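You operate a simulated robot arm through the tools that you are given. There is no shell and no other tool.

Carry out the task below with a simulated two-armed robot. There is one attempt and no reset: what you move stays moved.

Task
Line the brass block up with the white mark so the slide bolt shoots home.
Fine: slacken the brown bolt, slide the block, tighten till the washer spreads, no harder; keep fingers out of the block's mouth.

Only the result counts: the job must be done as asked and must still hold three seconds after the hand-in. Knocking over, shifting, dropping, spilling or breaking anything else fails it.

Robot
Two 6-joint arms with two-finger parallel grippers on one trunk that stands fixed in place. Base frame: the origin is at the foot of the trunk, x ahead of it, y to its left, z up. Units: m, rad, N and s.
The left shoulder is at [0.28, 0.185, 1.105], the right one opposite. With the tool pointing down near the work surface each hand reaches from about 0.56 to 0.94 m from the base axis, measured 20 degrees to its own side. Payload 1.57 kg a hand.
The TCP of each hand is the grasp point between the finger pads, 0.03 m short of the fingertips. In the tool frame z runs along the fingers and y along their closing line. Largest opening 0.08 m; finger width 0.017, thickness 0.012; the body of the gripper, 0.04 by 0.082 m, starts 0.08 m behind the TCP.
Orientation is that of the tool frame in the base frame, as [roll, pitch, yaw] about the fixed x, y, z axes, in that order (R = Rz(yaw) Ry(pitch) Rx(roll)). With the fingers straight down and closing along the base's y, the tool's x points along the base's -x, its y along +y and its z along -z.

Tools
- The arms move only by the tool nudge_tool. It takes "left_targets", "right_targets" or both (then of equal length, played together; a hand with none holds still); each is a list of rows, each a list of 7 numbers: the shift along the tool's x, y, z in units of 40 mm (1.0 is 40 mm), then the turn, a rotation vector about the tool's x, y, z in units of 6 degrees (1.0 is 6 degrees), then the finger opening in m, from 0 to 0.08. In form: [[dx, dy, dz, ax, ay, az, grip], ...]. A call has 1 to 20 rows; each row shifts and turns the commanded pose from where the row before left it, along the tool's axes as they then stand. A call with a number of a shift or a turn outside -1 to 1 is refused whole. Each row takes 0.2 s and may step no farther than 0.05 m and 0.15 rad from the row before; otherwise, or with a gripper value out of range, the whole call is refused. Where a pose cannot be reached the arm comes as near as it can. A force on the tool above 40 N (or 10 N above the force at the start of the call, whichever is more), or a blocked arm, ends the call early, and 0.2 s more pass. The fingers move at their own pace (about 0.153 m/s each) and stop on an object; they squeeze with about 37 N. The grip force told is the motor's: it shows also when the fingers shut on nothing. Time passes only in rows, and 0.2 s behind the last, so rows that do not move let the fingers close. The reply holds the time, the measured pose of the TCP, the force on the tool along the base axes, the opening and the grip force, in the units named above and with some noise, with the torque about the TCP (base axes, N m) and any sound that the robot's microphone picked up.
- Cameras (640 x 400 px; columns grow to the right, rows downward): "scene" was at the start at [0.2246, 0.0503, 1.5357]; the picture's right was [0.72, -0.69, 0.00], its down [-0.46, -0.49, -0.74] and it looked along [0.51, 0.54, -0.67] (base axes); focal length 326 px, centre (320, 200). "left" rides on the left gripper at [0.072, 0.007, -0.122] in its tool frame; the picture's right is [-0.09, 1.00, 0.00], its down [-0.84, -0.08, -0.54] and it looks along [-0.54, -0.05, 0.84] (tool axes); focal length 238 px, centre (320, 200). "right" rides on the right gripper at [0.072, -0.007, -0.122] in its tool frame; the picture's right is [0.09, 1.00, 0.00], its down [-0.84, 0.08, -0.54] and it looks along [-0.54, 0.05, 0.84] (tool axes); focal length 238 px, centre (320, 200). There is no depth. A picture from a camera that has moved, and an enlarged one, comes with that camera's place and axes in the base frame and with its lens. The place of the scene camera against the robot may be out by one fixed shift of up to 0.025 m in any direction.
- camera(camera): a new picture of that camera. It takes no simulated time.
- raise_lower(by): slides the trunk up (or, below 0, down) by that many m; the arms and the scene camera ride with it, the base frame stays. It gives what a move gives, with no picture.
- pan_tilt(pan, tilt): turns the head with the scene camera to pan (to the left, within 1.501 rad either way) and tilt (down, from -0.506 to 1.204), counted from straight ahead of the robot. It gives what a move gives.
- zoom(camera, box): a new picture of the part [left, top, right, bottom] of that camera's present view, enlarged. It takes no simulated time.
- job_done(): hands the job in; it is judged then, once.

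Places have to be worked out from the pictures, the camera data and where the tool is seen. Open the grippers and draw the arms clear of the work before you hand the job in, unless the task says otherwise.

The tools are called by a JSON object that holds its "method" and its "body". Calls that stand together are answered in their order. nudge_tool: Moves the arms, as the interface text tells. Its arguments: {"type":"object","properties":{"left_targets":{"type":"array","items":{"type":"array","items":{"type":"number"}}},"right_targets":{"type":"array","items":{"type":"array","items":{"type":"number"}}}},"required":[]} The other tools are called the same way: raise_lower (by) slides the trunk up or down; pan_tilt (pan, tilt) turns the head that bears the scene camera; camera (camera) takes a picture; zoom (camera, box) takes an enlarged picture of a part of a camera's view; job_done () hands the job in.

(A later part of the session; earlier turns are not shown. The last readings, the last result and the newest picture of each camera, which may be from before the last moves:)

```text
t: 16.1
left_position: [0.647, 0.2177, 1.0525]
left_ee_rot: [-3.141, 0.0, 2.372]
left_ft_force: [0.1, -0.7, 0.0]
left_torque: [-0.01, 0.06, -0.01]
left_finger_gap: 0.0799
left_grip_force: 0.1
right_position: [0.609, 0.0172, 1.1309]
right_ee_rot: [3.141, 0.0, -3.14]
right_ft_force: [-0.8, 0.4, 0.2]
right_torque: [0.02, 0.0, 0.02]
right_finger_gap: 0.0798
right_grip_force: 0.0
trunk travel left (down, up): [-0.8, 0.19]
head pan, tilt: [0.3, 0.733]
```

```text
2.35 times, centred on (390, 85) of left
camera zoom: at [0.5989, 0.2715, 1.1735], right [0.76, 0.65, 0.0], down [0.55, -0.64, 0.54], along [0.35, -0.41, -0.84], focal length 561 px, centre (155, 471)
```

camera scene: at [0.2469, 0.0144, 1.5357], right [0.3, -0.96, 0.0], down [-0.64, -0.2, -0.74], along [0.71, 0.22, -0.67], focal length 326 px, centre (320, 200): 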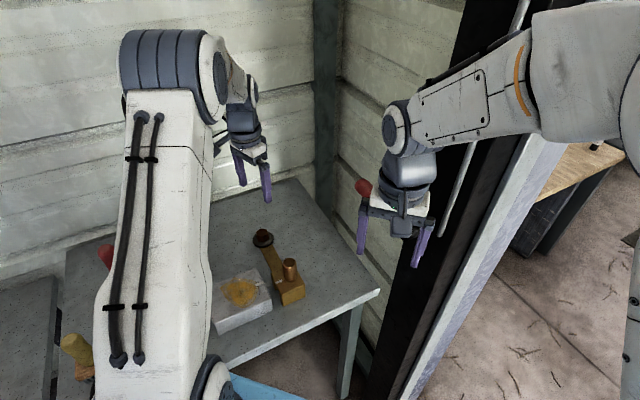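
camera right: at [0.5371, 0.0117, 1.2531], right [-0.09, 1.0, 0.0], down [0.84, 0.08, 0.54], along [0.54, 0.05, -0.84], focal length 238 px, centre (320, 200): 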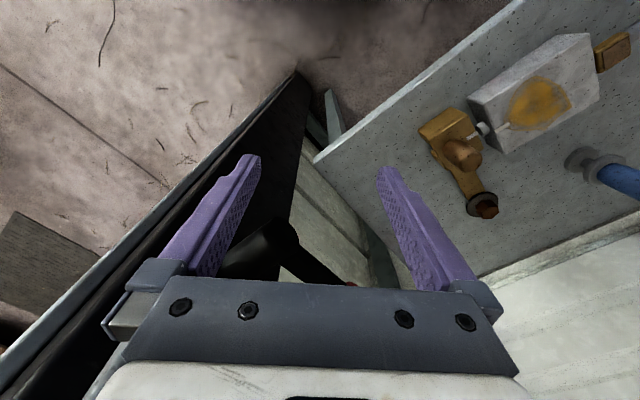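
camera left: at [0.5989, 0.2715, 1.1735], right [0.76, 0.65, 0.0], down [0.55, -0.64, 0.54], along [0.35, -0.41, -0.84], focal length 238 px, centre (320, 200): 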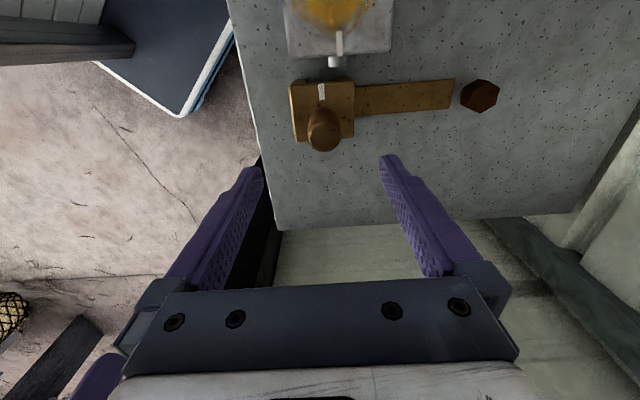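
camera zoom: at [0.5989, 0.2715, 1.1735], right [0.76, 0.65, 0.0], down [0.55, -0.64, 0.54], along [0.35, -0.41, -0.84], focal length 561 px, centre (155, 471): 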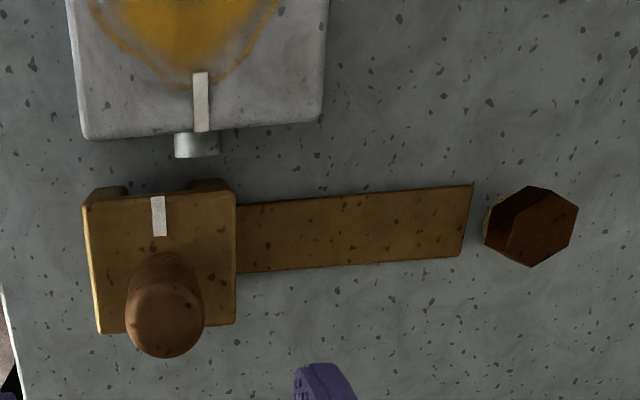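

Measured here: the block's mark is about 20.2 mm short of the housing's mark along the slide, the peg (30 mm dia.) sits right on the block's mark line, and its centre is about (+3, +4) mm in tool x,y. I correct and descend around the peg, fingers staying above the block top.

{"method": "nudge_tool", "body": {"left_targets": [[0.075, 0.1, 0, 0, 0, 0, 0.08], [0, 0, 0.6, 0, 0, 0, 0.08], [0, 0, 0.6, 0, 0, 0, 0.08], [0, 0, 0, 0, 0, 0, 0.08]]}}

{"method": "camera", "body": {"camera": "left"}}

{"method": "zoom", "body": {"camera": "scene", "box": [220, 200, 340, 320]}}

```text
t: 17.1
left_position: [0.6485, 0.2224, 1.0031]
left_ee_rot: [3.142, -0.001, 2.373]
left_ft_force: [0.7, -1.2, -0.3]
left_torque: [0.0, 0.03, 0.0]
left_finger_gap: 0.0802
left_grip_force: 0.1
right_position: [0.6097, 0.0186, 1.1309]
right_ee_rot: [-3.141, 0.0, -3.14]
right_ft_force: [0.7, 1.0, -0.6]
right_torque: [0.01, 0.06, -0.01]
right_finger_gap: 0.0802
right_grip_force: 0.0
trunk travel left (down, up): [-0.8, 0.19]
head pan, tilt: [0.3, 0.733]
```

```text
taken
camera left: at [0.6021, 0.2761, 1.1244], right [0.76, 0.65, 0.0], down [0.55, -0.64, 0.54], along [0.35, -0.41, -0.84], focal length 238 px, centre (320, 200)
```

left: 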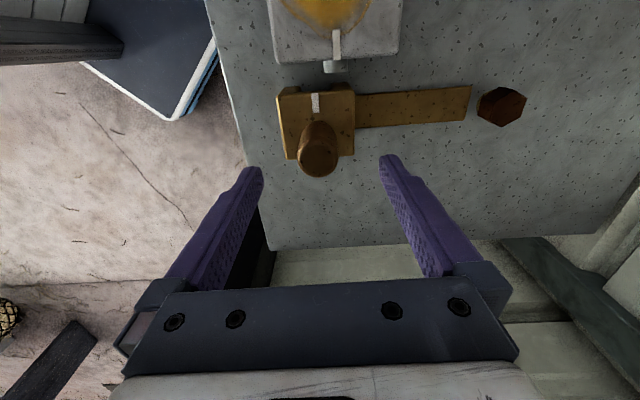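

```text
3.33 times, centred on (280, 260) of scene
camera zoom: at [0.2471, 0.0144, 1.5357], right [0.3, -0.96, 0.0], down [-0.64, -0.2, -0.74], along [0.71, 0.22, -0.67], focal length 1086 px, centre (453, 0)
```

zoom: 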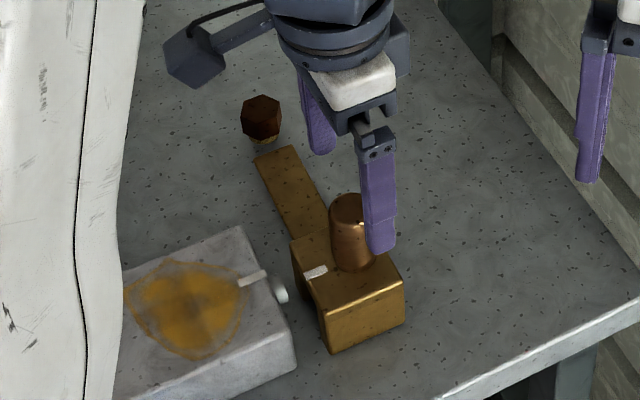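

Peg looks centred across the fingers; I zoom to verify its position along tool x before the last descent.

{"method": "zoom", "body": {"camera": "left", "box": [240, 70, 400, 200]}}

```text
3.08 times, centred on (320, 135) of left
camera zoom: at [0.6021, 0.2761, 1.1244], right [0.76, 0.65, 0.0], down [0.55, -0.64, 0.54], along [0.35, -0.41, -0.84], focal length 733 px, centre (320, 400)
```

zoom: 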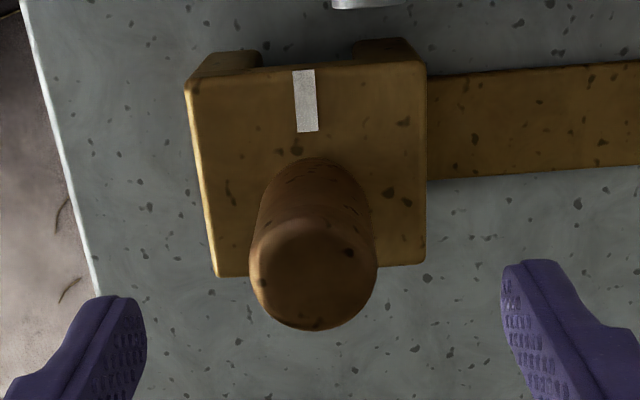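

Peg centre works out to (0.645, 0.2228), top z≈0.965; the TCP is about 4 mm off in tool x. I correct, descend to z≈0.952 with tips 14 mm above the block's top.

{"method": "nudge_tool", "body": {"left_targets": [[0.1, -0.03, 0, 0, 0, 0, 0.08], [0, 0, 0.43, 0, 0, 0, 0.08], [0, 0, 0.43, 0, 0, 0, 0.08], [0, 0, 0.43, 0, 0, 0, 0.06], [0, 0, 0, 0, 0, 0, 0.05]]}}

{"method": "camera", "body": {"camera": "left"}}

{"method": "zoom", "body": {"camera": "scene", "box": [220, 200, 340, 320]}}

```text
t: 18.3
left_position: [0.6434, 0.2249, 0.9512]
left_ee_rot: [-3.14, 0.0, 2.373]
left_ft_force: [-0.1, 0.4, -0.8]
left_torque: [-0.01, -0.02, 0.0]
left_finger_gap: 0.05
left_grip_force: 0.1
right_position: [0.6094, 0.0193, 1.1303]
right_ee_rot: [-3.142, -0.001, 3.141]
right_ft_force: [0.8, 0.3, -0.9]
right_torque: [-0.02, 0.03, -0.01]
right_finger_gap: 0.0801
right_grip_force: 0.0
trunk travel left (down, up): [-0.8, 0.19]
head pan, tilt: [0.3, 0.733]
```

```text
taken
camera left: at [0.5954, 0.2773, 1.0736], right [0.76, 0.65, 0.0], down [0.55, -0.64, 0.54], along [0.35, -0.41, -0.84], focal length 238 px, centre (320, 200)
```

left: 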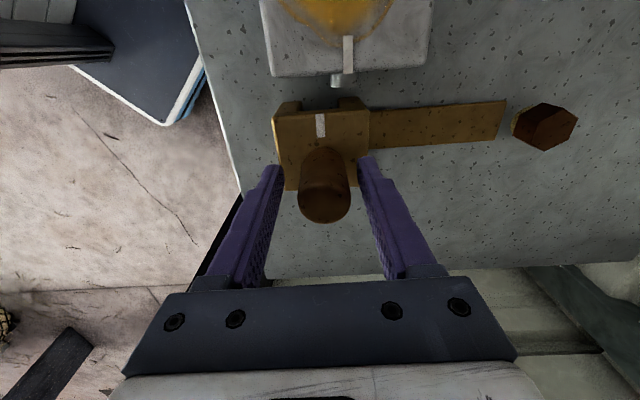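

```text
3.33 times, centred on (280, 260) of scene
camera zoom: at [0.247, 0.0144, 1.5357], right [0.3, -0.96, 0.0], down [-0.64, -0.2, -0.74], along [0.71, 0.22, -0.67], focal length 1086 px, centre (453, 0)
```

zoom: 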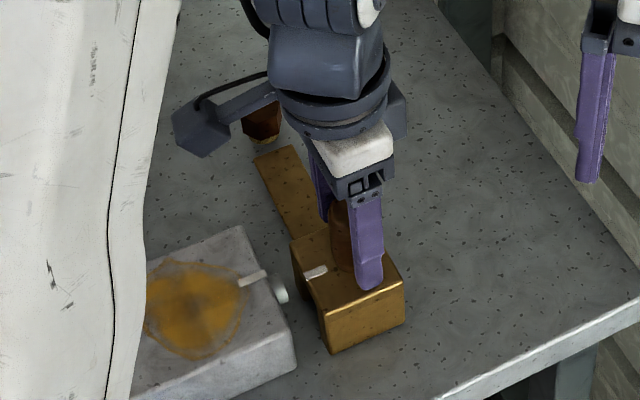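

Peg is between the fingers, all clear of the mouth. I close on the peg and read the forces.

{"method": "nudge_tool", "body": {"left_targets": [[0, 0, 0, 0, 0, 0, 0.02], [0, 0, 0, 0, 0, 0, 0.02]]}}

{"method": "zoom", "body": {"camera": "left", "box": [240, 30, 400, 230]}}

```text
t: 18.9
left_position: [0.6419, 0.2242, 0.9533]
left_ee_rot: [-3.141, 0.001, 2.372]
left_ft_force: [-1.2, -0.8, -2.4]
left_torque: [0.31, -0.89, 0.1]
left_finger_gap: 0.0315
left_grip_force: 39.9
right_position: [0.6104, 0.0186, 1.1304]
right_ee_rot: [-3.141, 0.0, 3.141]
right_ft_force: [-0.7, 0.7, 0.1]
right_torque: [0.0, 0.02, 0.01]
right_finger_gap: 0.08
right_grip_force: 0.0
trunk travel left (down, up): [-0.8, 0.19]
head pan, tilt: [0.3, 0.733]
```

```text
2.00 times, centred on (320, 130) of left
camera zoom: at [0.5953, 0.2771, 1.0737], right [0.76, 0.65, 0.0], down [0.55, -0.64, 0.54], along [0.35, -0.41, -0.84], focal length 477 px, centre (320, 340)
```

zoom: 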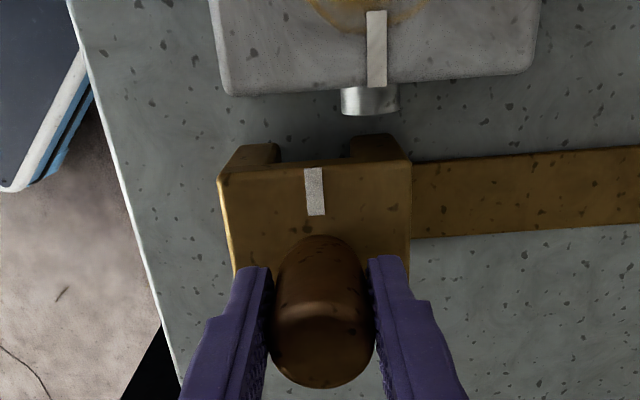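

Peg gripped (31.5 mm), small forces. I draw the block toward the brown bolt (+tool y) by 8 mm first to see whether it slides freely.

{"method": "nudge_tool", "body": {"left_targets": [[0, 0.05, 0, 0, 0, 0, 0.02], [0, 0.05, 0, 0, 0, 0, 0.02], [0, 0.05, 0, 0, 0, 0, 0.02], [0, 0.05, 0, 0, 0, 0, 0.02]]}}

{"method": "zoom", "body": {"camera": "left", "box": [240, 30, 400, 230]}}

{"method": "zoom", "body": {"camera": "right", "box": [390, 60, 560, 230]}}

```text
t: 19.9
left_position: [0.6485, 0.2288, 0.9528]
left_ee_rot: [-3.138, -0.003, 2.371]
left_ft_force: [-5.5, 2.1, -17.1]
left_torque: [0.44, -0.93, -0.11]
left_finger_gap: 0.0315
left_grip_force: 39.8
right_position: [0.6086, 0.018, 1.13]
right_ee_rot: [3.141, 0.0, -3.141]
right_ft_force: [-0.1, 0.4, 0.0]
right_torque: [0.04, -0.02, 0.0]
right_finger_gap: 0.08
right_grip_force: 0.1
trunk travel left (down, up): [-0.8, 0.19]
head pan, tilt: [0.3, 0.733]
```

```text
2.00 times, centred on (320, 130) of left
camera zoom: at [0.6015, 0.283, 1.0738], right [0.76, 0.65, 0.0], down [0.55, -0.64, 0.54], along [0.35, -0.41, -0.84], focal length 477 px, centre (320, 340)
```

zoom: 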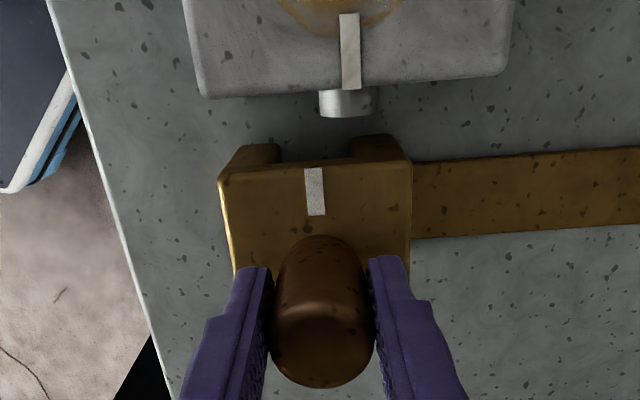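

```text
2.35 times, centred on (475, 145) of right
camera zoom: at [0.5374, 0.0119, 1.2528], right [-0.09, 1.0, 0.0], down [0.84, 0.08, 0.54], along [0.54, 0.05, -0.84], focal length 561 px, centre (-45, 329)
```

zoom: 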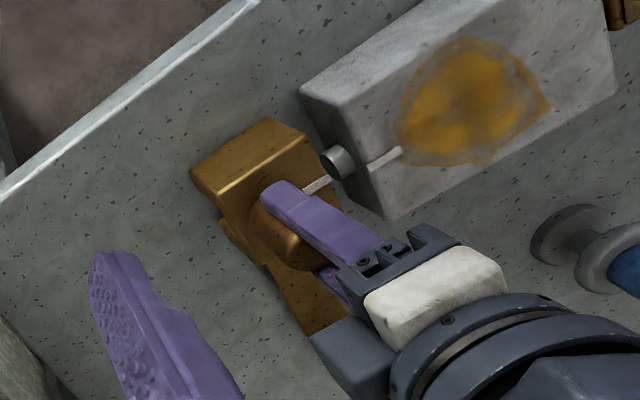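

The block slid about 8 mm with the hand, freely. I relieve the slight upward pull and go on another 8 mm, watching forces in case the strap meets the bolt.

{"method": "nudge_tool", "body": {"left_targets": [[0, 0.05, 0.01, 0, 0, 0, 0.02], [0, 0.05, 0.01, 0, 0, 0, 0.02], [0, 0.05, 0, 0, 0, 0, 0.02], [0, 0.05, 0, 0, 0, 0, 0.02]]}}

{"method": "zoom", "body": {"camera": "left", "box": [240, 30, 400, 230]}}

{"method": "camera", "body": {"camera": "left"}}

{"method": "zoom", "body": {"camera": "right", "box": [390, 60, 560, 230]}}

```text
t: 20.9
left_position: [0.6539, 0.2363, 0.9528]
left_ee_rot: [3.14, 0.0, 2.374]
left_ft_force: [-2.9, -0.3, 12.4]
left_torque: [-0.31, 1.07, -0.02]
left_finger_gap: 0.0317
left_grip_force: 40.6
right_position: [0.6075, 0.0185, 1.1308]
right_ee_rot: [-3.141, 0.0, -3.141]
right_ft_force: [-0.8, -0.4, 0.2]
right_torque: [0.02, 0.03, -0.03]
right_finger_gap: 0.0799
right_grip_force: 0.0
trunk travel left (down, up): [-0.8, 0.19]
head pan, tilt: [0.3, 0.733]
```

```text
2.00 times, centred on (320, 130) of left
camera zoom: at [0.6075, 0.2895, 1.0736], right [0.76, 0.65, 0.0], down [0.55, -0.64, 0.54], along [0.35, -0.41, -0.84], focal length 477 px, centre (320, 340)
```

zoom: 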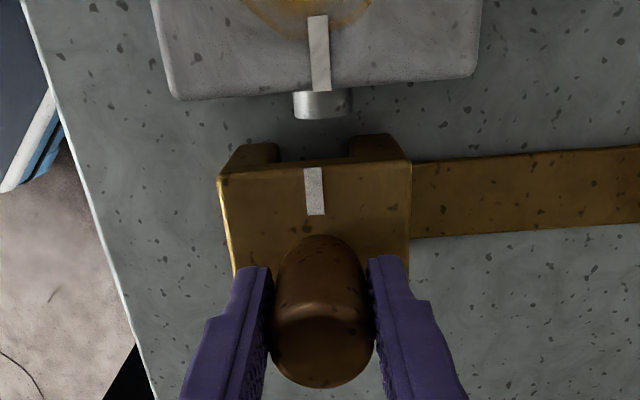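

```text
taken
camera left: at [0.6075, 0.2895, 1.0736], right [0.76, 0.65, 0.0], down [0.55, -0.64, 0.54], along [0.35, -0.41, -0.84], focal length 238 px, centre (320, 200)
```

left: 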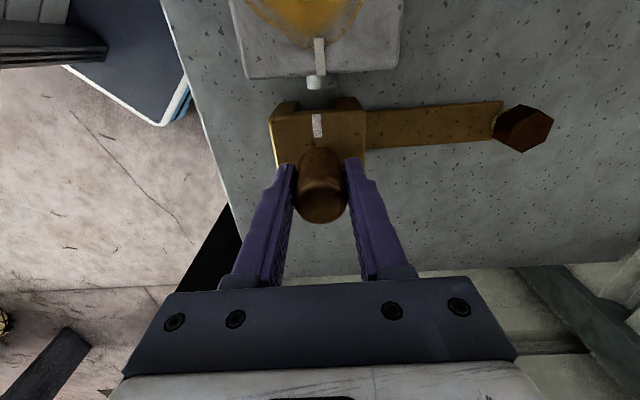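

```text
2.35 times, centred on (475, 145) of right
camera zoom: at [0.5367, 0.0114, 1.2535], right [-0.09, 1.0, 0.0], down [0.84, 0.08, 0.54], along [0.54, 0.05, -0.84], focal length 561 px, centre (-45, 329)
```

zoom: 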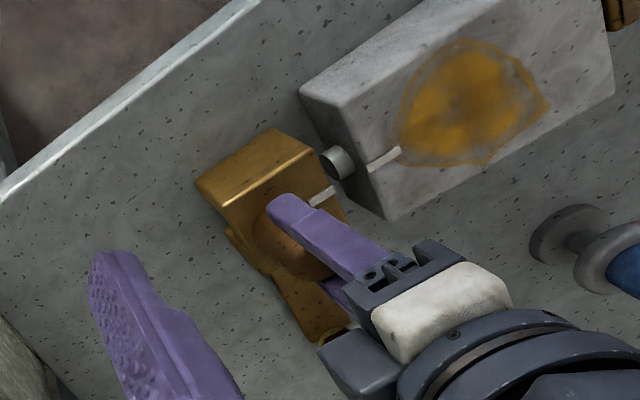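

The strap end slides under the bolt head freely. By this view about 5 mm remain; I zoom deeply on the marks to measure accurately.

{"method": "zoom", "body": {"camera": "left", "box": [280, 30, 360, 140]}}

{"method": "zoom", "body": {"camera": "left", "box": [300, 30, 340, 55]}}

{"method": "zoom", "body": {"camera": "left", "box": [290, 60, 350, 97]}}

{"method": "zoom", "body": {"camera": "left", "box": [260, 90, 380, 165]}}

```text
3.64 times, centred on (320, 85) of left
camera zoom: at [0.6075, 0.2895, 1.0736], right [0.76, 0.65, 0.0], down [0.55, -0.64, 0.54], along [0.35, -0.41, -0.84], focal length 867 px, centre (320, 618)
```

zoom: 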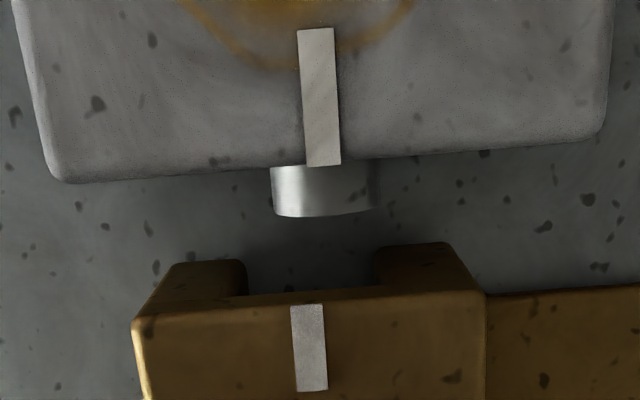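

```text
16.00 times, centred on (320, 42) of left
camera zoom: at [0.6075, 0.2895, 1.0736], right [0.76, 0.65, 0.0], down [0.55, -0.64, 0.54], along [0.35, -0.41, -0.84], focal length 3814 px, centre (320, 2720)
```

zoom: 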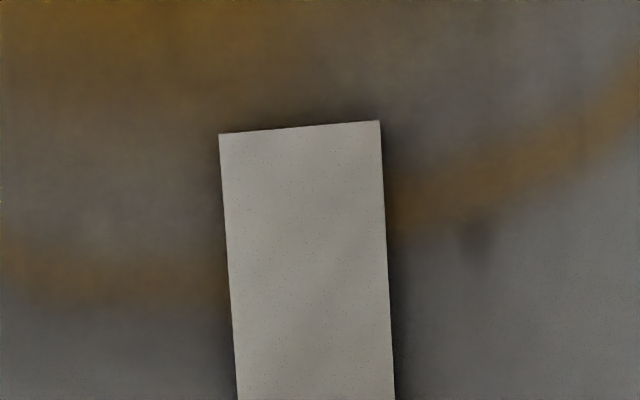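

```text
10.67 times, centred on (320, 78) of left
camera zoom: at [0.6075, 0.2895, 1.0736], right [0.76, 0.65, 0.0], down [0.55, -0.64, 0.54], along [0.35, -0.41, -0.84], focal length 2542 px, centre (320, 1496)
```

zoom: 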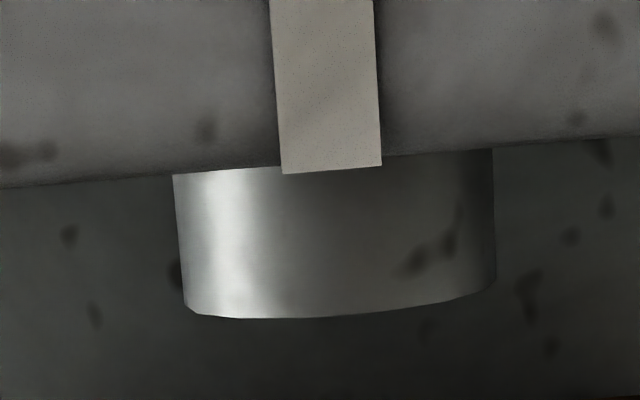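

```text
5.33 times, centred on (320, 128) of left
camera zoom: at [0.6075, 0.2895, 1.0736], right [0.76, 0.65, 0.0], down [0.55, -0.64, 0.54], along [0.35, -0.41, -0.84], focal length 1271 px, centre (320, 587)
```

zoom: 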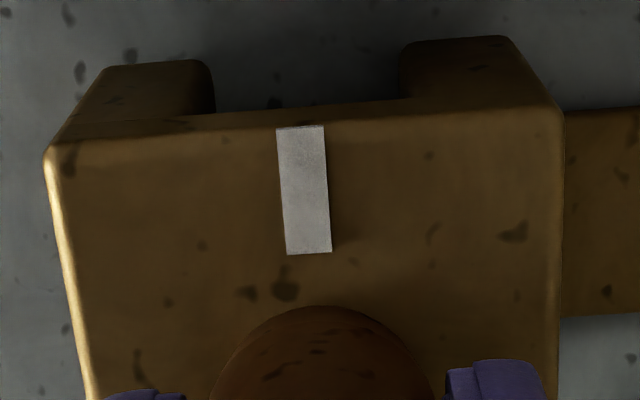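

The marks are still 4.8 mm apart along the slide (housing v −0.5 mm, block v −5.3 mm in camera coordinates). I move 4.4 mm further and re-measure.

{"method": "nudge_tool", "body": {"left_targets": [[0, 0.055, -0.008, 0, 0, 0, 0.02], [0, 0.055, 0, 0, 0, 0, 0.02], [0, 0, 0, 0, 0, 0, 0.02]]}}

{"method": "zoom", "body": {"camera": "left", "box": [280, 30, 360, 140]}}

{"method": "zoom", "body": {"camera": "scene", "box": [230, 230, 330, 310]}}

```text
t: 21.7
left_position: [0.6583, 0.2387, 0.9527]
left_ee_rot: [3.139, 0.001, 2.374]
left_ft_force: [0.2, -3.1, 17.4]
left_torque: [-0.57, 0.89, 0.06]
left_finger_gap: 0.0317
left_grip_force: 40.4
right_position: [0.6074, 0.0176, 1.1313]
right_ee_rot: [-3.142, 0.0, 3.14]
right_ft_force: [0.3, 0.7, 0.5]
right_torque: [0.0, -0.03, 0.05]
right_finger_gap: 0.0798
right_grip_force: 0.0
trunk travel left (down, up): [-0.8, 0.19]
head pan, tilt: [0.3, 0.733]
```

```text
3.64 times, centred on (320, 85) of left
camera zoom: at [0.6107, 0.2928, 1.0736], right [0.76, 0.65, 0.0], down [0.55, -0.64, 0.54], along [0.36, -0.41, -0.84], focal length 867 px, centre (320, 618)
```

zoom: 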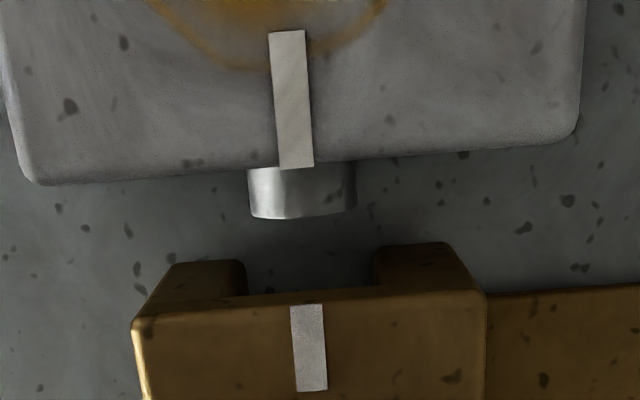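

```text
5.00 times, centred on (280, 270) of scene
camera zoom: at [0.2462, 0.0139, 1.536], right [0.3, -0.96, 0.0], down [-0.64, -0.2, -0.74], along [0.71, 0.22, -0.67], focal length 1629 px, centre (520, -150)
```

zoom: 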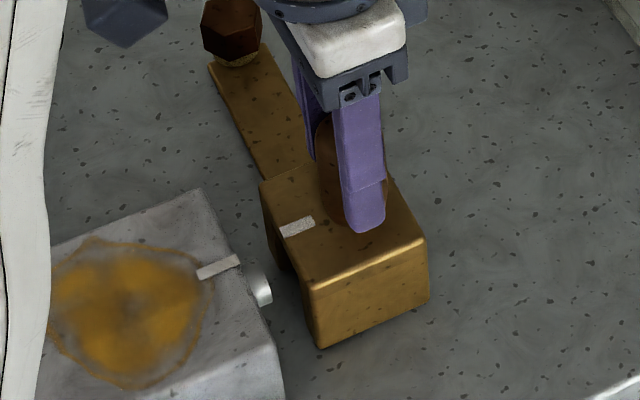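

By this view the marks agree within about 0.1–0.6 mm. I cross-check with the rod against the mouth's walls, zooming in more.

{"method": "zoom", "body": {"camera": "left", "box": [285, 60, 355, 105]}}

{"method": "zoom", "body": {"camera": "left", "box": [260, 90, 380, 165]}}

{"method": "zoom", "body": {"camera": "right", "box": [430, 80, 520, 140]}}

```text
8.89 times, centred on (320, 82) of left
camera zoom: at [0.6107, 0.2928, 1.0736], right [0.76, 0.65, 0.0], down [0.55, -0.64, 0.54], along [0.36, -0.41, -0.84], focal length 2119 px, centre (320, 1244)
```

zoom: 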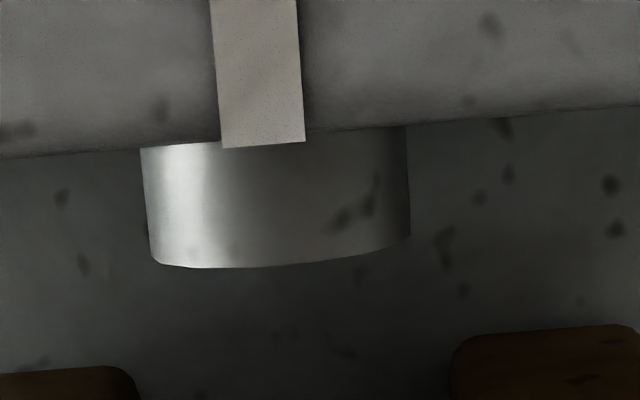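

```text
5.33 times, centred on (320, 128) of left
camera zoom: at [0.6107, 0.2928, 1.0736], right [0.76, 0.65, 0.0], down [0.55, -0.64, 0.54], along [0.36, -0.41, -0.84], focal length 1271 px, centre (320, 587)
```

zoom: 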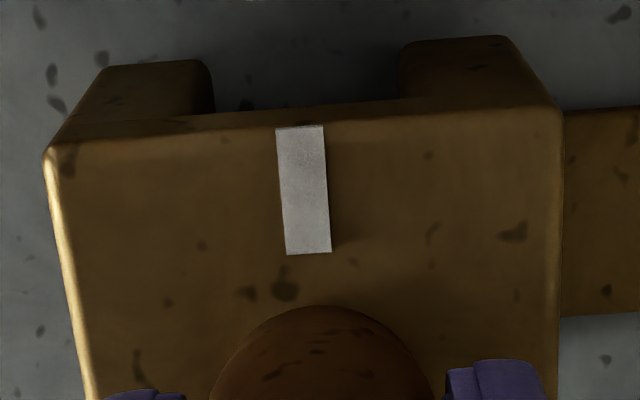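

```text
6.67 times, centred on (475, 110) of right
camera zoom: at [0.5366, 0.0112, 1.2534], right [-0.09, 1.0, 0.0], down [0.84, 0.08, 0.54], along [0.54, 0.05, -0.84], focal length 1589 px, centre (-713, 800)
```

zoom: 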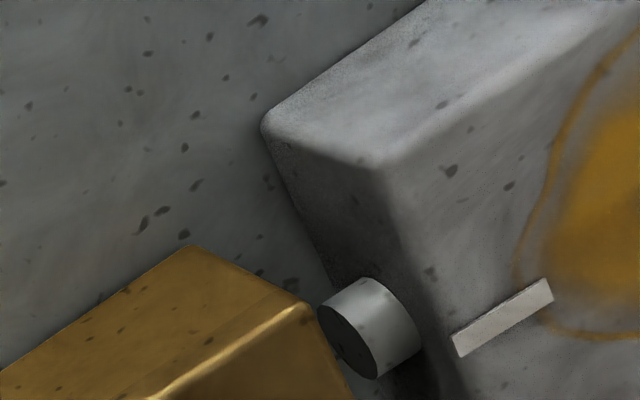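

Rod and mouth centres agree within about 0.6 mm, with the block perhaps slightly too far. I back off 0.3 mm, relieve the downward press, and then open the fingers and rise straight up.

{"method": "nudge_tool", "body": {"left_targets": [[0, -0.009, -0.012, 0, 0, 0, 0.02], [0, 0, 0, 0, 0, 0, 0.02], [0, 0, 0, 0, 0, 0, 0.05], [0, 0, 0, 0, 0, 0, 0.06], [0, 0, -0.6, 0, 0, 0, 0.06], [0, 0, -0.6, 0, 0, 0, 0.06], [0, 0, -0.6, 0, 0, 0, 0.08], [0, 0, -0.6, 0, 0, 0, 0.08], [0, 0, 0, 0, 0, 0, 0.08]]}}

{"method": "camera", "body": {"camera": "left"}}

{"method": "zoom", "body": {"camera": "left", "box": [270, 10, 370, 160]}}

```text
t: 23.7
left_position: [0.6606, 0.238, 1.0482]
left_ee_rot: [3.141, 0.001, 2.373]
left_ft_force: [-0.5, -0.2, -0.4]
left_torque: [0.01, 0.01, -0.02]
left_finger_gap: 0.0801
left_grip_force: 0.2
right_position: [0.6089, 0.0188, 1.1313]
right_ee_rot: [-3.141, 0.0, 3.141]
right_ft_force: [-0.3, 0.7, 0.0]
right_torque: [0.0, 0.03, 0.0]
right_finger_gap: 0.08
right_grip_force: 0.1
trunk travel left (down, up): [-0.8, 0.19]
head pan, tilt: [0.3, 0.733]
```

```text
taken
camera left: at [0.6123, 0.2913, 1.1694], right [0.76, 0.65, 0.0], down [0.55, -0.64, 0.54], along [0.35, -0.41, -0.84], focal length 238 px, centre (320, 200)
```

left: 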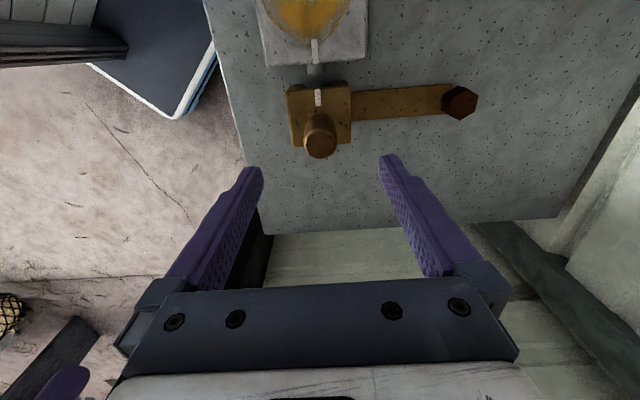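

```text
2.67 times, centred on (320, 85) of left
camera zoom: at [0.6123, 0.2913, 1.1694], right [0.76, 0.65, 0.0], down [0.55, -0.64, 0.54], along [0.35, -0.41, -0.84], focal length 636 px, centre (320, 507)
```

zoom: 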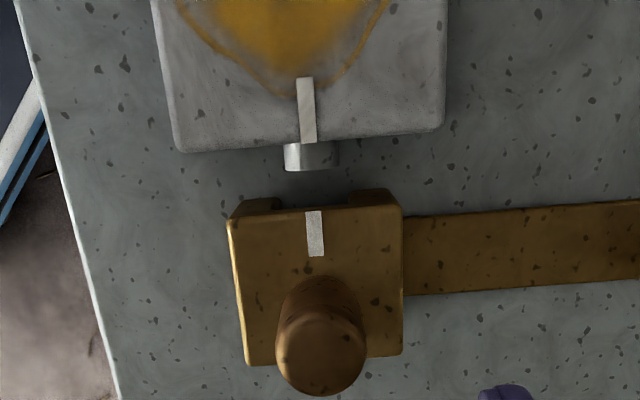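

Marks look collinear now. I zoom tighter to measure before tightening.

{"method": "zoom", "body": {"camera": "left", "box": [290, 30, 346, 115]}}

{"method": "zoom", "body": {"camera": "left", "box": [420, 70, 500, 130]}}

{"method": "zoom", "body": {"camera": "right", "box": [410, 80, 530, 230]}}

```text
4.71 times, centred on (318, 72) of left
camera zoom: at [0.6123, 0.2913, 1.1694], right [0.76, 0.65, 0.0], down [0.55, -0.64, 0.54], along [0.35, -0.41, -0.84], focal length 1122 px, centre (329, 800)
```

zoom: 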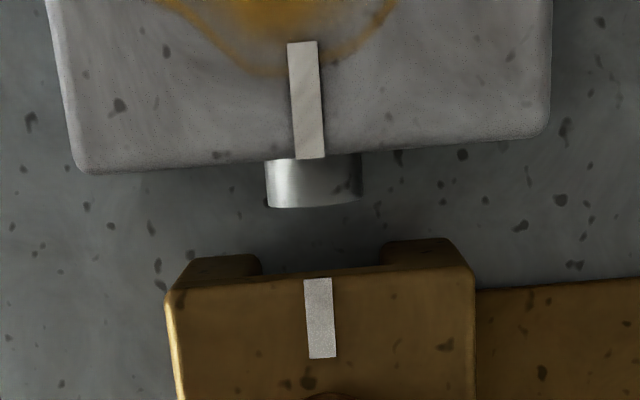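

```text
6.67 times, centred on (460, 100) of left
camera zoom: at [0.6123, 0.2913, 1.1694], right [0.76, 0.65, 0.0], down [0.55, -0.64, 0.54], along [0.35, -0.41, -0.84], focal length 1589 px, centre (-613, 867)
```

zoom: 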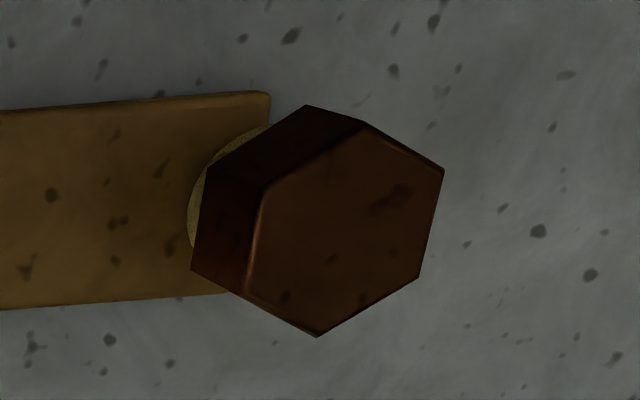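

```text
2.67 times, centred on (470, 155) of right
camera zoom: at [0.537, 0.0116, 1.2531], right [-0.09, 1.0, 0.0], down [0.84, 0.08, 0.54], along [0.54, 0.05, -0.84], focal length 636 px, centre (-80, 320)
```

zoom: 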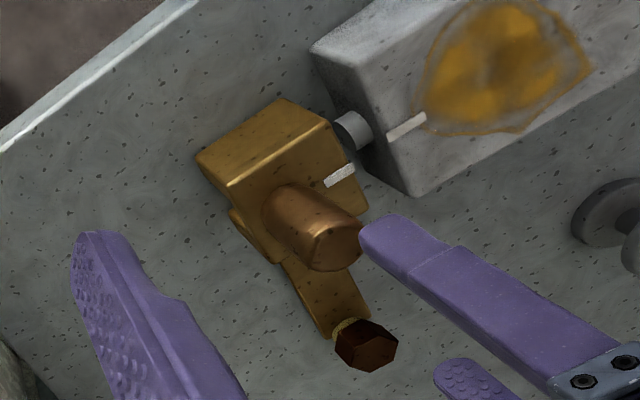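

Residual misalignment is only about 0.2–0.4 mm. Now I take the hand back over the bolt, turned 60° so the fingers meet the flats as they were when I left the bolt.

{"method": "nudge_tool", "body": {"left_targets": [[0.0155, 0.796, 0, 0, 0, 0, 0.08], [0.0155, 0.796, 0, 0, 0, 0, 0.08], [0.0155, 0.796, 0, 0, 0, 0, 0.08], [0.0155, 0.796, 0, 0, 0, 0, 0.08], [0.0155, 0.796, 0, 0, 0, 0, 0.08], [0, 0, 0, 0, 0, -1, 0.08], [0, 0, 0, 0, 0, -1, 0.08], [0, 0, 0, 0, 0, -1, 0.08], [0, 0, 0, 0, 0, -1, 0.08], [0, 0, 0, 0, 0, -1, 0.08], [0, 0, 0, 0, 0, -1, 0.08], [0, 0, 0, 0, 0, -1, 0.08], [0, 0, 0, 0, 0, -1, 0.08], [0, 0, 0, 0, 0, -1, 0.08], [0, 0, 0, 0, 0, -1, 0.08], [0, 0, 0, 0, 0, 0, 0.08]]}}

{"method": "camera", "body": {"camera": "left"}}

{"method": "zoom", "body": {"camera": "left", "box": [285, 80, 365, 150]}}

```text
t: 27.1
left_position: [0.7663, 0.3553, 1.0468]
left_ee_rot: [3.141, 0.0, -2.861]
left_ft_force: [0.6, -0.4, 0.0]
left_torque: [0.0, 0.02, 0.03]
left_finger_gap: 0.0799
left_grip_force: 0.0
right_position: [0.6095, 0.0187, 1.1313]
right_ee_rot: [3.141, 0.002, 3.141]
right_ft_force: [0.1, -0.9, -0.4]
right_torque: [0.02, 0.02, 0.01]
right_finger_gap: 0.08
right_grip_force: 0.1
trunk travel left (down, up): [-0.8, 0.19]
head pan, tilt: [0.3, 0.733]
```

```text
taken
camera left: at [0.6951, 0.3401, 1.1682], right [-0.19, 0.98, 0.0], down [0.83, 0.16, 0.54], along [0.53, 0.1, -0.84], focal length 238 px, centre (320, 200)
```

left: 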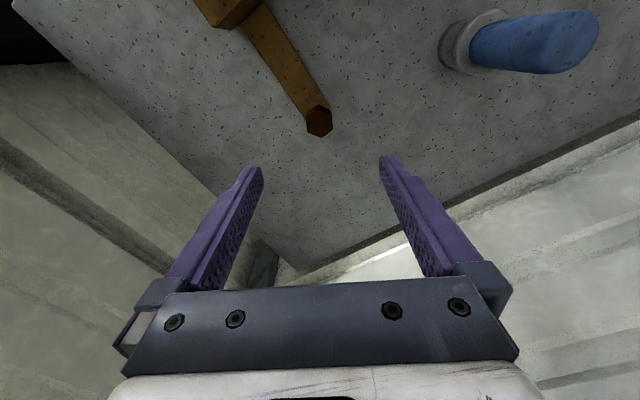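

```text
5.71 times, centred on (325, 115) of left
camera zoom: at [0.6951, 0.3401, 1.1682], right [-0.19, 0.98, 0.0], down [0.83, 0.16, 0.54], along [0.53, 0.1, -0.84], focal length 1362 px, centre (291, 686)
```

zoom: 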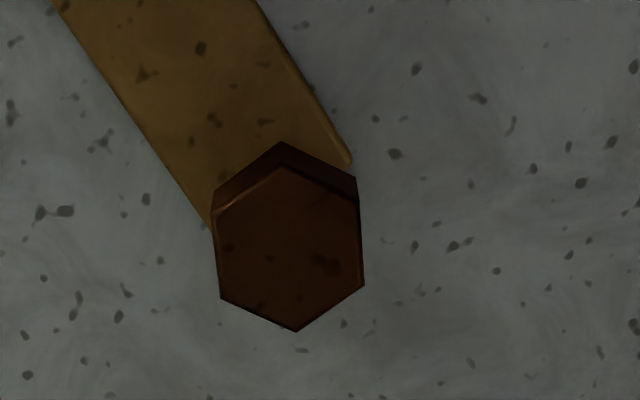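

The bolt is still aligned with the fingers' line; it lies about 3.3 mm toward −x of the tool. I correct and descend to z≈0.94, then re-check.

{"method": "nudge_tool", "body": {"left_targets": [[-0.083, 0, 0, 0, 0, 0, 0.08], [0, 0, 0.85, 0, 0, 0, 0.08], [0, 0, 0.85, 0, 0, 0, 0.08], [0, 0, 0.85, 0, 0, 0, 0.07], [0, 0, 0, 0, 0, 0, 0.06]]}}

{"method": "zoom", "body": {"camera": "left", "box": [200, 100, 440, 240]}}

```text
t: 28.3
left_position: [0.7645, 0.3522, 0.9422]
left_ee_rot: [3.141, -0.001, -2.863]
left_ft_force: [-1.1, 0.7, -1.1]
left_torque: [0.0, -0.01, -0.03]
left_finger_gap: 0.06
left_grip_force: 0.0
right_position: [0.6088, 0.0196, 1.1302]
right_ee_rot: [-3.141, -0.002, -3.141]
right_ft_force: [0.5, -0.2, -0.1]
right_torque: [0.0, 0.0, 0.02]
right_finger_gap: 0.08
right_grip_force: 0.0
trunk travel left (down, up): [-0.8, 0.19]
head pan, tilt: [0.3, 0.733]
```

```text
2.67 times, centred on (320, 170) of left
camera zoom: at [0.6942, 0.339, 1.0636], right [-0.19, 0.98, 0.0], down [0.83, 0.16, 0.54], along [0.53, 0.1, -0.84], focal length 636 px, centre (320, 280)
```

zoom: 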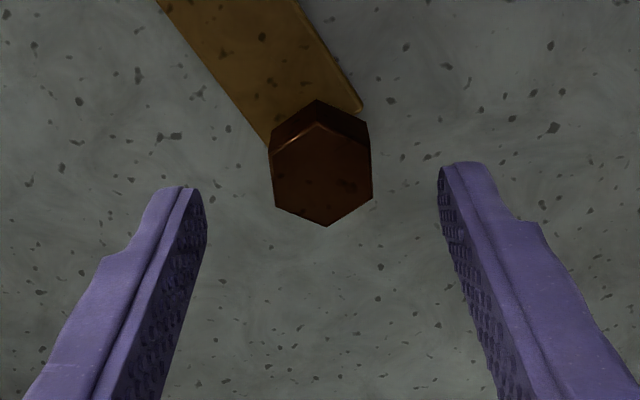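

I shift the remaining ~4 mm in tool x, lower to the grip height (tips ~0.873), and check before closing.

{"method": "nudge_tool", "body": {"left_targets": [[-0.1, 0.015, 0, 0, 0, 0, 0.06], [0, 0, 0.5, 0, 0, 0, 0.06], [0, 0, 0.47, 0, 0, 0, 0.06], [0, 0, 0, 0, 0, 0, 0.05]]}}

{"method": "zoom", "body": {"camera": "left", "box": [200, 100, 440, 240]}}

```text
t: 29.3
left_position: [0.7715, 0.3572, 0.9076]
left_ee_rot: [-3.141, 0.0, -2.863]
left_ft_force: [1.1, 0.0, -0.1]
left_torque: [-0.02, 0.0, -0.02]
left_finger_gap: 0.0501
left_grip_force: 0.0
right_position: [0.609, 0.0177, 1.1304]
right_ee_rot: [-3.141, 0.0, 3.142]
right_ft_force: [0.2, -0.2, 0.2]
right_torque: [0.01, -0.01, 0.03]
right_finger_gap: 0.0802
right_grip_force: 0.0
trunk travel left (down, up): [-0.8, 0.19]
head pan, tilt: [0.3, 0.733]
```

```text
2.67 times, centred on (320, 170) of left
camera zoom: at [0.7013, 0.3423, 1.0278], right [-0.19, 0.98, 0.0], down [0.83, 0.16, 0.54], along [0.53, 0.1, -0.84], focal length 636 px, centre (320, 280)
```

zoom: 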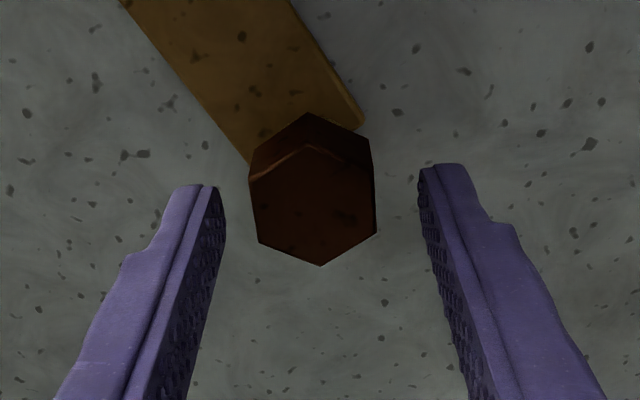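

Now about (+3, −1) mm off and 4.5 mm high; one more correction, then close on the head.

{"method": "nudge_tool", "body": {"left_targets": [[0.075, -0.025, 0.1, 0, 0, 0, 0.05], [0, 0, 0, 0, 0, 0, 0.05]]}}

{"method": "zoom", "body": {"camera": "left", "box": [200, 100, 440, 240]}}

```text
t: 29.9
left_position: [0.7696, 0.3532, 0.9028]
left_ee_rot: [3.142, 0.0, -2.863]
left_ft_force: [0.8, 0.9, 0.9]
left_torque: [-0.02, 0.0, -0.02]
left_finger_gap: 0.0498
left_grip_force: 0.1
right_position: [0.6088, 0.0183, 1.1309]
right_ee_rot: [-3.141, -0.002, 3.141]
right_ft_force: [0.7, -0.8, 0.0]
right_torque: [-0.03, 0.05, -0.01]
right_finger_gap: 0.0801
right_grip_force: 0.1
trunk travel left (down, up): [-0.8, 0.19]
head pan, tilt: [0.3, 0.733]
```

```text
2.67 times, centred on (320, 170) of left
camera zoom: at [0.6989, 0.3399, 1.0238], right [-0.19, 0.98, 0.0], down [0.83, 0.16, 0.54], along [0.53, 0.1, -0.84], focal length 636 px, centre (320, 280)
```

zoom: 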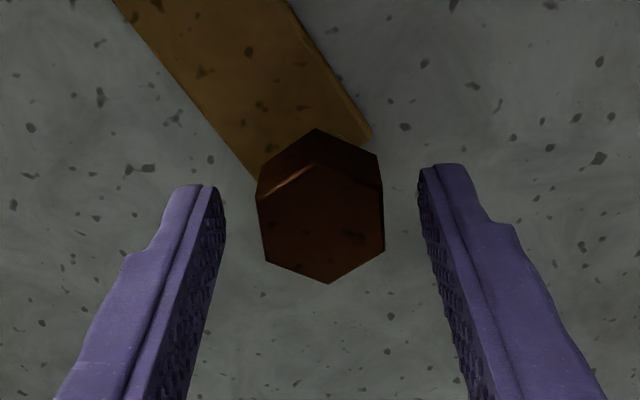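

Centred. I close and start turning clockwise in small steps, checking the washer after each.

{"method": "nudge_tool", "body": {"left_targets": [[0, 0, 0, 0, 0, 0, 0.02], [0, 0, 0, 0, 0, 0, 0.02], [0, 0, 0, 0, 0, 0.5, 0.02], [0, 0, 0, 0, 0, 0.5, 0.02], [0, 0, 0, 0, 0, 0.5, 0.02]]}}

{"method": "zoom", "body": {"camera": "left", "box": [200, 100, 440, 240]}}

{"method": "zoom", "body": {"camera": "right", "box": [410, 80, 530, 230]}}

```text
t: 31.1
left_position: [0.7701, 0.3559, 0.9015]
left_ee_rot: [-3.14, -0.001, -3.022]
left_ft_force: [-5.5, -3.6, -1.7]
left_torque: [0.06, -1.07, 0.03]
left_finger_gap: 0.0302
left_grip_force: 39.2
right_position: [0.6089, 0.0181, 1.1308]
right_ee_rot: [3.141, 0.0, -3.141]
right_ft_force: [0.4, 0.2, 0.1]
right_torque: [0.02, 0.0, -0.02]
right_finger_gap: 0.0802
right_grip_force: 0.0
trunk travel left (down, up): [-0.8, 0.19]
head pan, tilt: [0.3, 0.733]
```

```text
2.67 times, centred on (320, 170) of left
camera zoom: at [0.6977, 0.3517, 1.0239], right [-0.03, 1.0, 0.0], down [0.84, 0.02, 0.54], along [0.54, 0.01, -0.84], focal length 636 px, centre (320, 280)
```

zoom: 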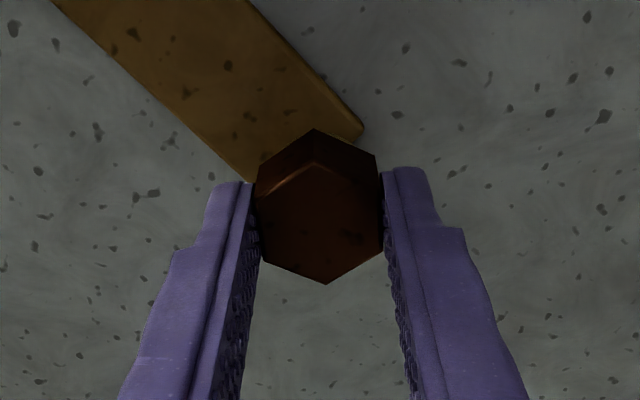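

```text
2.67 times, centred on (470, 155) of right
camera zoom: at [0.537, 0.0114, 1.2531], right [-0.09, 1.0, 0.0], down [0.84, 0.08, 0.54], along [0.54, 0.05, -0.84], focal length 636 px, centre (-80, 320)
```

zoom: 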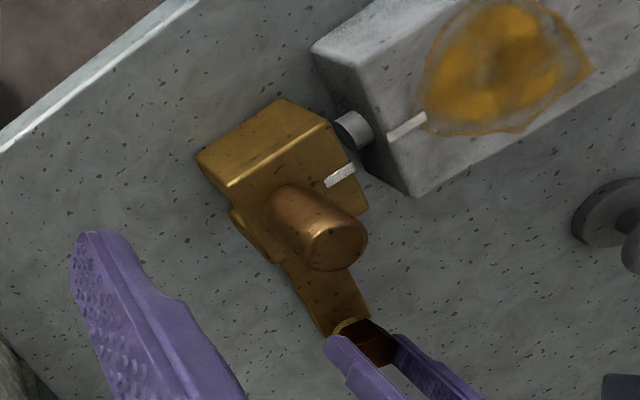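

At about 31° short of the first position the washer is still small and the block has not shifted. Next 6° clockwise.

{"method": "nudge_tool", "body": {"left_targets": [[0, 0, 0, 0, 0, 0.5, 0.02], [0, 0, 0, 0, 0, 0.5, 0.02], [0, 0, 0, 0, 0, 0, 0.02]]}}

{"method": "zoom", "body": {"camera": "left", "box": [200, 100, 440, 240]}}

```text
t: 31.9
left_position: [0.7711, 0.3538, 0.9023]
left_ee_rot: [-3.142, -0.001, -3.125]
left_ft_force: [-4.8, -6.7, 5.1]
left_torque: [-0.43, 0.93, -0.04]
left_finger_gap: 0.0298
left_grip_force: 39.3
right_position: [0.6086, 0.0177, 1.1305]
right_ee_rot: [3.141, -0.001, 3.141]
right_ft_force: [0.3, 0.5, 0.2]
right_torque: [0.0, 0.02, 0.0]
right_finger_gap: 0.0799
right_grip_force: 0.0
trunk travel left (down, up): [-0.8, 0.19]
head pan, tilt: [0.3, 0.733]
```

```text
2.67 times, centred on (320, 170) of left
camera zoom: at [0.6979, 0.3592, 1.024], right [0.08, 1.0, 0.0], down [0.84, -0.06, 0.54], along [0.54, -0.04, -0.84], focal length 636 px, centre (320, 280)
```

zoom: 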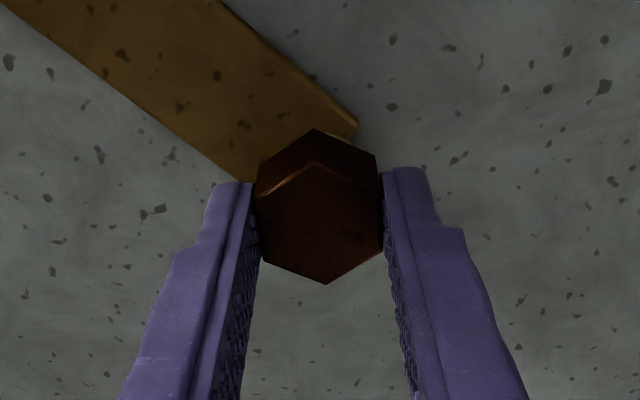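

A sliver of yellow washer now peeks out near the strap; it begins to grow. I go on 3° at a time.

{"method": "nudge_tool", "body": {"left_targets": [[0, 0, 0, 0, 0, 0.5, 0.02], [0, 0, 0, 0, 0, 0, 0.02]]}}

{"method": "zoom", "body": {"camera": "left", "box": [260, 120, 380, 220]}}

{"method": "zoom", "body": {"camera": "right", "box": [460, 170, 520, 220]}}

```text
t: 32.5
left_position: [0.7697, 0.3547, 0.902]
left_ee_rot: [3.141, -0.003, 3.105]
left_ft_force: [-3.6, -9.0, 5.1]
left_torque: [-0.18, 1.27, 0.04]
left_finger_gap: 0.0298
left_grip_force: 38.7
right_position: [0.6085, 0.0188, 1.1294]
right_ee_rot: [3.14, 0.001, -3.141]
right_ft_force: [-0.3, -0.6, -0.1]
right_torque: [-0.01, 0.01, 0.01]
right_finger_gap: 0.0802
right_grip_force: 0.0
trunk travel left (down, up): [-0.8, 0.19]
head pan, tilt: [0.3, 0.733]
```

```text
4.00 times, centred on (320, 170) of left
camera zoom: at [0.6982, 0.3629, 1.0239], right [0.13, 0.99, 0.0], down [0.83, -0.11, 0.54], along [0.54, -0.07, -0.84], focal length 953 px, centre (320, 320)
```

zoom: 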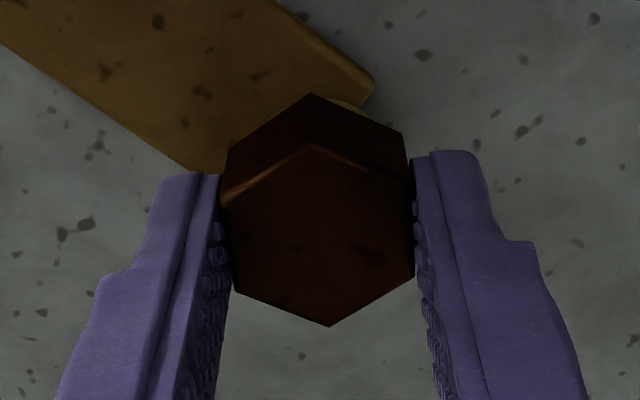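

```text
8.00 times, centred on (490, 195) of right
camera zoom: at [0.5369, 0.011, 1.2532], right [-0.09, 1.0, 0.0], down [0.84, 0.08, 0.54], along [0.54, 0.05, -0.84], focal length 1907 px, centre (-1040, 240)
```

zoom: 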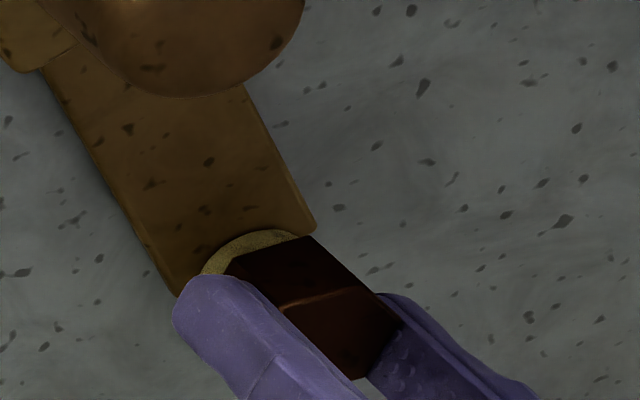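

Still unspread at yaw 177.9°; it was spread at 170.9°. I go on in 2° steps.

{"method": "nudge_tool", "body": {"left_targets": [[0, 0, 0, 0, 0, 0.33, 0.02], [0, 0, 0, 0, 0, 0, 0.02]]}}

{"method": "zoom", "body": {"camera": "left", "box": [260, 120, 380, 220]}}

{"method": "zoom", "body": {"camera": "right", "box": [460, 170, 520, 220]}}

```text
t: 33.1
left_position: [0.7695, 0.3542, 0.9013]
left_ee_rot: [-3.141, 0.0, 3.07]
left_ft_force: [-1.6, -10.8, -0.4]
left_torque: [-0.15, 0.72, -0.03]
left_finger_gap: 0.0299
left_grip_force: 38.8
right_position: [0.6089, 0.0174, 1.1309]
right_ee_rot: [-3.142, 0.0, -3.141]
right_ft_force: [1.5, 0.6, -0.6]
right_torque: [0.0, 0.02, 0.02]
right_finger_gap: 0.0801
right_grip_force: 0.0
trunk travel left (down, up): [-0.8, 0.19]
head pan, tilt: [0.3, 0.733]
```

```text
4.00 times, centred on (320, 170) of left
camera zoom: at [0.6985, 0.3653, 1.0238], right [0.16, 0.99, 0.0], down [0.83, -0.14, 0.54], along [0.53, -0.09, -0.84], focal length 953 px, centre (320, 320)
```

zoom: 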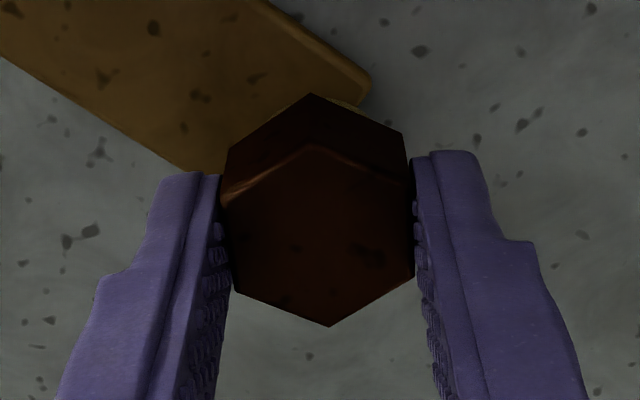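

```text
8.00 times, centred on (490, 195) of right
camera zoom: at [0.5372, 0.0109, 1.253], right [-0.09, 1.0, 0.0], down [0.84, 0.08, 0.54], along [0.54, 0.05, -0.84], focal length 1907 px, centre (-1040, 240)
```

zoom: 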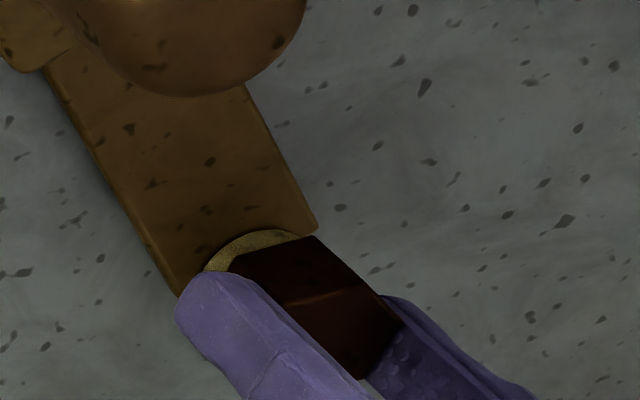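

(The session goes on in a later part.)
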